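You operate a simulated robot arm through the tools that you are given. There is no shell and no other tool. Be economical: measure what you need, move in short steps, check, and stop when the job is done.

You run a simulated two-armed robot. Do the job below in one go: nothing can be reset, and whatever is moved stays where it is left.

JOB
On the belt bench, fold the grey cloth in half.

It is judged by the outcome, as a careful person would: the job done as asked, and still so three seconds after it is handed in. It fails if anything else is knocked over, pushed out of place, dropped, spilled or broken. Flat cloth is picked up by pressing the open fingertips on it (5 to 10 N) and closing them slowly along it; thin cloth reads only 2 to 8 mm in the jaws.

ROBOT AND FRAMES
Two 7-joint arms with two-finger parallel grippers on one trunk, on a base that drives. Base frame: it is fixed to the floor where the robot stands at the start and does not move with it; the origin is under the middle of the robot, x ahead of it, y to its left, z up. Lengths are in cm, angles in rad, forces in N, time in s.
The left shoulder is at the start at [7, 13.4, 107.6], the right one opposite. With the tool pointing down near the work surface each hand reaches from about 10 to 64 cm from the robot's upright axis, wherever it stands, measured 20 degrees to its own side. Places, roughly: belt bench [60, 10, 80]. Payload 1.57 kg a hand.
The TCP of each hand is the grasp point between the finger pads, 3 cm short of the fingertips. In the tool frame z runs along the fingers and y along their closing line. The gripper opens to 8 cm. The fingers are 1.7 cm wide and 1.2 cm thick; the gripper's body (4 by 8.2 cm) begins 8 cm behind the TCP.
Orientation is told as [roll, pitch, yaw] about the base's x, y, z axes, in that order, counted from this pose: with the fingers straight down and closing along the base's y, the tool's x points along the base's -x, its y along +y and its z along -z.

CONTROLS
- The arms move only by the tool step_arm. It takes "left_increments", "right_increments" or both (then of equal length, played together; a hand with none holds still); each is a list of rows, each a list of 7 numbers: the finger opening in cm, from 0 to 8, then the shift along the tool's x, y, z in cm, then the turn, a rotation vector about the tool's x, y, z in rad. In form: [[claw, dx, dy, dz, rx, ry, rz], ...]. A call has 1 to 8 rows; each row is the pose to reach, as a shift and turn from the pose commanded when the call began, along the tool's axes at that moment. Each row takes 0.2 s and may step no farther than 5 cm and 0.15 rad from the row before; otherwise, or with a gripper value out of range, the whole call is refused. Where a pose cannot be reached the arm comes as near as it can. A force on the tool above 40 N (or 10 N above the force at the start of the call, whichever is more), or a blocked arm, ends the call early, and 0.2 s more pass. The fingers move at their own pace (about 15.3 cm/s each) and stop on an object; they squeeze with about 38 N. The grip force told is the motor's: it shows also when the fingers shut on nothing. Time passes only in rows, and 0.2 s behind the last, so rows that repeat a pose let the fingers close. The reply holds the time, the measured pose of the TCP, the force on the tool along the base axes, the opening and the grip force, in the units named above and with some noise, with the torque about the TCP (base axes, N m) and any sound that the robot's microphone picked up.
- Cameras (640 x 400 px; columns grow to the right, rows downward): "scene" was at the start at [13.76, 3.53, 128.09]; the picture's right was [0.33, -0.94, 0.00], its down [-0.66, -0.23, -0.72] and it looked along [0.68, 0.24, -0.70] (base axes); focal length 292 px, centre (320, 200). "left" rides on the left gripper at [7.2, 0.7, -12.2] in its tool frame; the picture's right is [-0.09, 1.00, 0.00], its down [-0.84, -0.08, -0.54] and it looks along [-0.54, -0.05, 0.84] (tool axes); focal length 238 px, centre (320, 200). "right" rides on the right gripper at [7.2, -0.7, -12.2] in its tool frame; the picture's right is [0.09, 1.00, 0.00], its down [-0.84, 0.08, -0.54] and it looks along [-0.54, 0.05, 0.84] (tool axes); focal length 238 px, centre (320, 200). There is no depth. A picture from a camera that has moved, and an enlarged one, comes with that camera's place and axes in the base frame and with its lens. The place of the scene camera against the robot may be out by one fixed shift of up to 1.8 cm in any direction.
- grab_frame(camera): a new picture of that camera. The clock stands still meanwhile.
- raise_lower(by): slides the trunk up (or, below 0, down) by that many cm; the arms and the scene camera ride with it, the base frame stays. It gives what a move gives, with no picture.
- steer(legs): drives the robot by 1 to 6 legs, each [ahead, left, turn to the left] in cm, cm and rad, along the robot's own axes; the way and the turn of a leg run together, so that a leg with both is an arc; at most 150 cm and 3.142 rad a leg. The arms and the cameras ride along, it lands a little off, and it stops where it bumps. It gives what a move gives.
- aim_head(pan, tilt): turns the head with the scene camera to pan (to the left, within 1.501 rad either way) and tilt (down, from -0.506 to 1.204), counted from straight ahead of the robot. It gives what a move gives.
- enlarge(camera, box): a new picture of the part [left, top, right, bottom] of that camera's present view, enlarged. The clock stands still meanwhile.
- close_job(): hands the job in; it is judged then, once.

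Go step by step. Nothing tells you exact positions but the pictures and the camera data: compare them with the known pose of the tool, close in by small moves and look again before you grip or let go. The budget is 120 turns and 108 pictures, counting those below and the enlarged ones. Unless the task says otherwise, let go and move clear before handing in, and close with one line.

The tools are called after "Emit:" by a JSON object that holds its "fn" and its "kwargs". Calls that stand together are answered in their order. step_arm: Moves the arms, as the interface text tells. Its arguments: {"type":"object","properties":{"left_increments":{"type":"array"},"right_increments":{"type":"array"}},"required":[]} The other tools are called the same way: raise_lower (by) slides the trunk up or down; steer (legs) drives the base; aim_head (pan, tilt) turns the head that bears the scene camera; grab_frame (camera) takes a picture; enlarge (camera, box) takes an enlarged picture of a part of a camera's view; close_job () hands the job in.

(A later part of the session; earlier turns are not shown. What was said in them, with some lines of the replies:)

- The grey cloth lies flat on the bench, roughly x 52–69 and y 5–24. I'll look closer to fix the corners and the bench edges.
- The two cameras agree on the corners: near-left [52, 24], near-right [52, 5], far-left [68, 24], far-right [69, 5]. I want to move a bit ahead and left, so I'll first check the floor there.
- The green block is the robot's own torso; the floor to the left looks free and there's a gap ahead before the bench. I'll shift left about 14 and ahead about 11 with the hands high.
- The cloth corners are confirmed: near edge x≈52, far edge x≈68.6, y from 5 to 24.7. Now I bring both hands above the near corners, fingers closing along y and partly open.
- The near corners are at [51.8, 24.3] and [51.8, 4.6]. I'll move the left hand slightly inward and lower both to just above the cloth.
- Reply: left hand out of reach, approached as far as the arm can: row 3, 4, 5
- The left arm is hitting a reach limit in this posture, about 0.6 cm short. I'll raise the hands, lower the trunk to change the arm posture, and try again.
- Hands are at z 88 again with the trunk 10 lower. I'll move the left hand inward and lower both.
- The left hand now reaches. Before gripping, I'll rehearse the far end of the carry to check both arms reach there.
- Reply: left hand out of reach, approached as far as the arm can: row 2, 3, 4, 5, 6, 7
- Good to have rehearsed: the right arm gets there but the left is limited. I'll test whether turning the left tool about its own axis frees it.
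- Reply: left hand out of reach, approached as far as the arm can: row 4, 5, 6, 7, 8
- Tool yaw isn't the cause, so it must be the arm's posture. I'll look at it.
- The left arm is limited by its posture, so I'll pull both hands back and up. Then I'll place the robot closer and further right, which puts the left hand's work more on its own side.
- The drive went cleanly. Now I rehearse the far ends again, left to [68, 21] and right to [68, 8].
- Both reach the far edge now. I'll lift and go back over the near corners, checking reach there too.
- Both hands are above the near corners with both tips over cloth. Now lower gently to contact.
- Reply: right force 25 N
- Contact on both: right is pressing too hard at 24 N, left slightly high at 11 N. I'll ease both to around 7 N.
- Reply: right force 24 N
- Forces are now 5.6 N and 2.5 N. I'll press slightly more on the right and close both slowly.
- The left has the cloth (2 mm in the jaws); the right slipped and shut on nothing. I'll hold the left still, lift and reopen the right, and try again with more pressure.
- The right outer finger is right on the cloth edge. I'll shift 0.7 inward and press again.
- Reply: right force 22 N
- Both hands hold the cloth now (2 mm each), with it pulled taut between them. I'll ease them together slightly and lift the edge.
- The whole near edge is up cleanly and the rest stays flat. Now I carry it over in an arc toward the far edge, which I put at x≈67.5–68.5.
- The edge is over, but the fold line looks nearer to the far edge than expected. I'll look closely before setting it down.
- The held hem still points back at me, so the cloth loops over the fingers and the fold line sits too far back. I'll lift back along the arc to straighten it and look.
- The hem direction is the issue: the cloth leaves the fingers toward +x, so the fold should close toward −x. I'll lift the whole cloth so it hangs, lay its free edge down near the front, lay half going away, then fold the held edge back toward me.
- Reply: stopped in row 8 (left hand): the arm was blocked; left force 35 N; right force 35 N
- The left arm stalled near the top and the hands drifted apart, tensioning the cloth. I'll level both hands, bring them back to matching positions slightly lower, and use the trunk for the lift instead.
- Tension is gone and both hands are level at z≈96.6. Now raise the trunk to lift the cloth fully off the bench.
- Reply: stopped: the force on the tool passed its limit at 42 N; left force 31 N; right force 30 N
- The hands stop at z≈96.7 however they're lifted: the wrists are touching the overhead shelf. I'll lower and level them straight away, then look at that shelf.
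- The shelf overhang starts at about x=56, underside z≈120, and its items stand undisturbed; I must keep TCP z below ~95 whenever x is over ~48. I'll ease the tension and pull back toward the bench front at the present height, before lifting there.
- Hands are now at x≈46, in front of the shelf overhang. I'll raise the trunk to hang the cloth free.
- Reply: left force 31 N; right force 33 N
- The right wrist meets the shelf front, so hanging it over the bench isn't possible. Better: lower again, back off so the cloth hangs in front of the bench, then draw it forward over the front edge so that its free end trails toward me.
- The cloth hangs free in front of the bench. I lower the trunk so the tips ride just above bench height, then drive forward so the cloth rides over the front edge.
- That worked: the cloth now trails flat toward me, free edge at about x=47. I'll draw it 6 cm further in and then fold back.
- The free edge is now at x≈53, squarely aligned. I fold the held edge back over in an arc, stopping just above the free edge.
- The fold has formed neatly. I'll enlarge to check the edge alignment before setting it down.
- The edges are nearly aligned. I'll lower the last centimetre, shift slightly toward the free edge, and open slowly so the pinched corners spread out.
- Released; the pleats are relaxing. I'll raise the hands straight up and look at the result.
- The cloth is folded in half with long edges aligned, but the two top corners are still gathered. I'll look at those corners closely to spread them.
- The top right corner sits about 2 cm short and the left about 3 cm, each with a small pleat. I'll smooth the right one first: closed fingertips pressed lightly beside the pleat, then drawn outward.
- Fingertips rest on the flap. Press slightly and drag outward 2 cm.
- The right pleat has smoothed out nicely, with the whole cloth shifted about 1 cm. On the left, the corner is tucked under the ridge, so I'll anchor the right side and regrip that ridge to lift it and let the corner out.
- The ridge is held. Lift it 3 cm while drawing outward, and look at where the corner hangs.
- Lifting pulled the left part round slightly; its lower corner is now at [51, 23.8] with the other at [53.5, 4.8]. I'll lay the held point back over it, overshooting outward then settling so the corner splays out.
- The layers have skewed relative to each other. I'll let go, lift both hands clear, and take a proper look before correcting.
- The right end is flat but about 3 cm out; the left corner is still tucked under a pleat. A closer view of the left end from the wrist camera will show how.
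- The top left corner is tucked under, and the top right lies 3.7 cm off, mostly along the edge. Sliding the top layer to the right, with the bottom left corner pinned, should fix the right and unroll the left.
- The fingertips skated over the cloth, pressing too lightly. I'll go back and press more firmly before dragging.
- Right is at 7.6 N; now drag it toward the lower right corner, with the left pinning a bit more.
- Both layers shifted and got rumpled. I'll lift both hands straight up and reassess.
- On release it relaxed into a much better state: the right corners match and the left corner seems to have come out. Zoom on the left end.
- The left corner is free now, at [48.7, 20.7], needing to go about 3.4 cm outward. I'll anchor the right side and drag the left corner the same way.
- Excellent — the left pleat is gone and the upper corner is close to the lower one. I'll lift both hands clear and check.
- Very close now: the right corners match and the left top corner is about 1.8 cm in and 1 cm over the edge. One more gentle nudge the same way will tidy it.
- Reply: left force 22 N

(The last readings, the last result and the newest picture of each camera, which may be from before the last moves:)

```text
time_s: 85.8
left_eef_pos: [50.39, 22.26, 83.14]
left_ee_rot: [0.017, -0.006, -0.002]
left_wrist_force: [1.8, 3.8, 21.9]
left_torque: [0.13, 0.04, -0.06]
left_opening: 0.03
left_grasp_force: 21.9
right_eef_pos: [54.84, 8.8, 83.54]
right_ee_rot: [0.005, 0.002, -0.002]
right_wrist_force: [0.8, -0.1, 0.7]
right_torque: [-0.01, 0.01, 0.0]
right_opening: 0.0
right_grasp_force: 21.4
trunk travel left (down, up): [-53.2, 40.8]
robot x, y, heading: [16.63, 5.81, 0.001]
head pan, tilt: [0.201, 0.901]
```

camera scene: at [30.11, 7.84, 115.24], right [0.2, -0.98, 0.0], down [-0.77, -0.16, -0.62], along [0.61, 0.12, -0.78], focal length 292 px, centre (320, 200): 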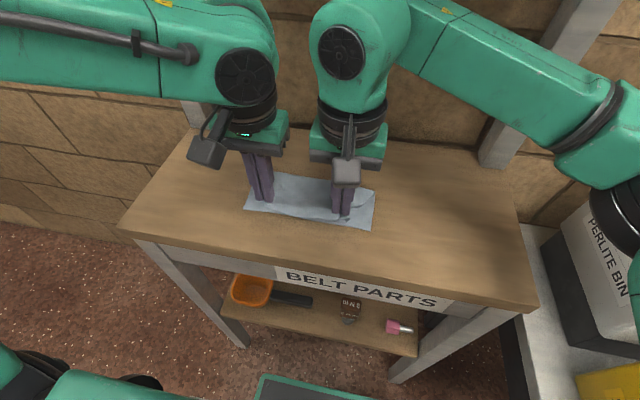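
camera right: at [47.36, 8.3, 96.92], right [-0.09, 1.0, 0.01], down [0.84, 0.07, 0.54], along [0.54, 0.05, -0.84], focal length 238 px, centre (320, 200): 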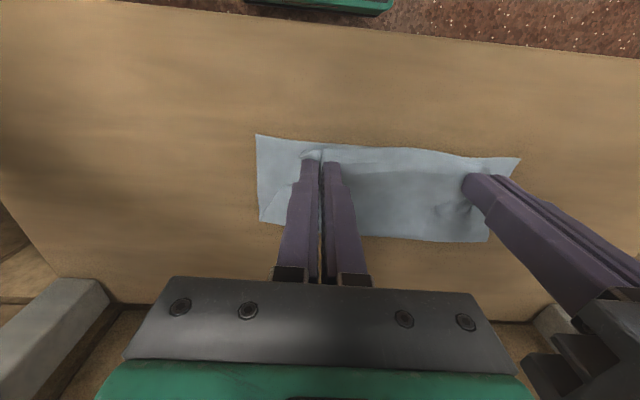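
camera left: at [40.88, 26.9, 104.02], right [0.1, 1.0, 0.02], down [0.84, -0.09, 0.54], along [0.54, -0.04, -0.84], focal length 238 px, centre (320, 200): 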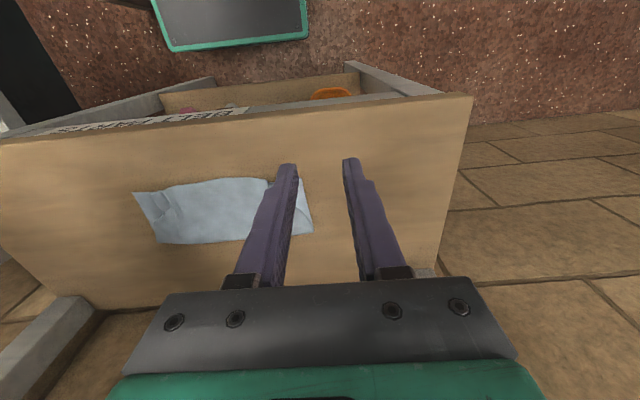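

Emit:
{"fn": "step_arm", "kwargs": {"left_increments": [[0, 0, 0, -0.1, 0, 0, 0], [0, 0, 0, -0.15, 0, 0, 0], [0, -0.2, 0.4, -0.15, 0, 0, 0], [0, -0.4, 0.8, -0.15, 0, 0, 0], [0, -0.6, 1.2, -0.15, 0, 0, 0], [0, -0.8, 1.6, -0.15, 0, 0, 0], [0, -1.0, 1.9, -0.15, 0, 0, 0]], "right_increments": [[0, 0, 0, 0.2, 0, 0, 0], [0, 0, 0, 0.33, 0, 0, 0], [0, 0, 0, 0.33, 0, 0, 0], [0, 0, 0, 0.33, 0, 0, 0], [0, 0, 0, 0.33, 0, 0, 0], [0, 0, 0, 0.33, 0, 0, 0], [0, 0, 0, 0.33, 0, 0, 0]]}}

Emit:
{"fn": "step_arm", "kwargs": {"left_increments": [[0, 0, 0, -1, 0, 0, 0], [0, 0, 0, -3, 0, 0, 0], [0, 0, 1, -6, 0, 0, 0], [0, 0, 4, -8, 0, 0, 0], [0, 0, 8, -8, 0, 0, 0]], "right_increments": [[0, 0, 0, -1, 0, 0, 0], [0, 0, 0, -3, 0, 0, 0], [0, 0, -2, -6, 0, 0, 0], [0, 2, -5, -8, 0, 0, 0], [0, 5, -9, -8, 0, 0, 0]]}}

Emit:
{"fn": "enlarge", "kwargs": {"camera": "scene", "box": [210, 155, 386, 265]}}

```text
time_s: 87.4
left_eef_pos: [51.3, 24.28, 83.28]
left_ee_rot: [0.017, -0.002, -0.002]
left_wrist_force: [-0.1, -0.9, 0.5]
left_torque: [-0.03, -0.01, -0.01]
left_opening: 0.02
left_grasp_force: 21.4
right_eef_pos: [54.84, 8.73, 83.16]
right_ee_rot: [0.005, 0.003, -0.001]
right_wrist_force: [-0.5, 1.8, 13.6]
right_torque: [-0.01, 0.04, -0.01]
right_opening: 0.01
right_grasp_force: 21.5
trunk travel left (down, up): [-53.2, 40.8]
robot x, y, heading: [16.9, 5.32, -0.006]
head pan, tilt: [0.201, 0.901]
```

```text
time_s: 88.6
left_eef_pos: [51.41, 31.76, 91.5]
left_ee_rot: [0.018, -0.003, -0.003]
left_wrist_force: [0.6, -0.1, 0.5]
left_torque: [0.0, -0.01, 0.02]
left_opening: 0.01
left_grasp_force: 21.6
right_eef_pos: [49.73, -0.4, 90.99]
right_ee_rot: [0.004, 0.003, -0.002]
right_wrist_force: [-0.1, 0.4, -0.1]
right_torque: [0.06, -0.02, 0.0]
right_opening: 0.0
right_grasp_force: 21.7
trunk travel left (down, up): [-53.2, 40.8]
robot x, y, heading: [16.82, 5.36, -0.001]
head pan, tilt: [0.201, 0.901]
```

```text
3.64 times, centred on (298, 210) of scene
camera zoom: at [30.02, 7.78, 115.25], right [0.2, -0.98, 0.0], down [-0.77, -0.16, -0.62], along [0.61, 0.12, -0.78], focal length 1061 px, centre (400, 164)
```

zoom: 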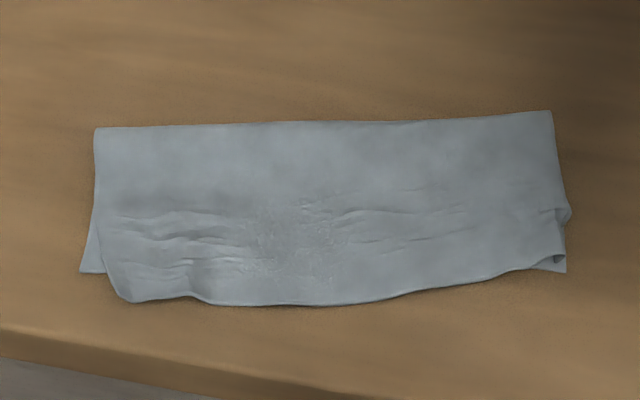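

The cloth is neatly folded in half with matching edges. A last check that the overhead shelf's items are still in place, then hand in.

Emit:
{"fn": "aim_head", "kwargs": {"pan": 0.2, "tilt": 0.25}}

Emit:
{"fn": "grab_frame", "kwargs": {"camera": "scene"}}

```text
time_s: 89.6
left_eef_pos: [51.48, 31.72, 91.46]
left_ee_rot: [0.017, -0.001, -0.001]
left_wrist_force: [0.7, 0.7, 0.4]
left_torque: [0.01, 0.02, 0.01]
left_opening: 0.01
left_grasp_force: 21.2
right_eef_pos: [49.9, -0.22, 90.84]
right_ee_rot: [0.005, 0.005, -0.002]
right_wrist_force: [-0.6, -0.2, -0.8]
right_torque: [-0.01, -0.01, -0.01]
right_opening: 0.0
right_grasp_force: 21.2
trunk travel left (down, up): [-53.2, 40.8]
robot x, y, heading: [16.86, 6.21, -0.004]
head pan, tilt: [0.201, 0.25]
```

```text
17 pictures are left
camera scene: at [31.86, 8.19, 120.92], right [0.2, -0.98, 0.0], down [-0.24, -0.05, -0.97], along [0.95, 0.19, -0.25], focal length 292 px, centre (320, 200)
```

scene: 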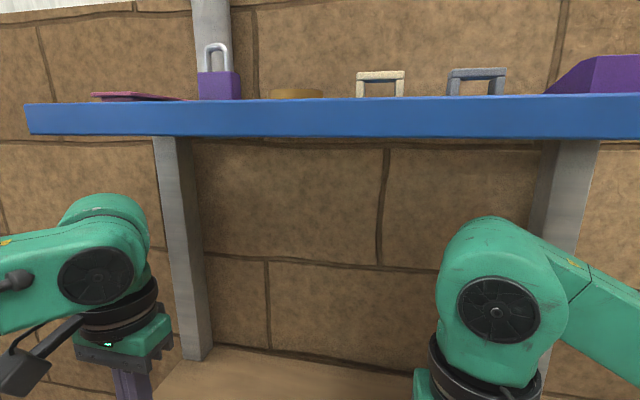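

The items on the overhead shelf are all standing where they were, and both hands are empty and clear of the cloth. Handing in.

Emit:
{"fn": "close_job", "kwargs": {}}

```text
The job is handed in.
```

The grey cloth is folded in half on the belt bench. The right-hand corners match, and the top left corner is about 1.5 cm off the one below it. The folded cloth ended up slightly turned and nearer the front of the bench than where it started. While lifting, the wrists pressed against the overhead shelf (up to about 42 N), but its items are standing where they were.
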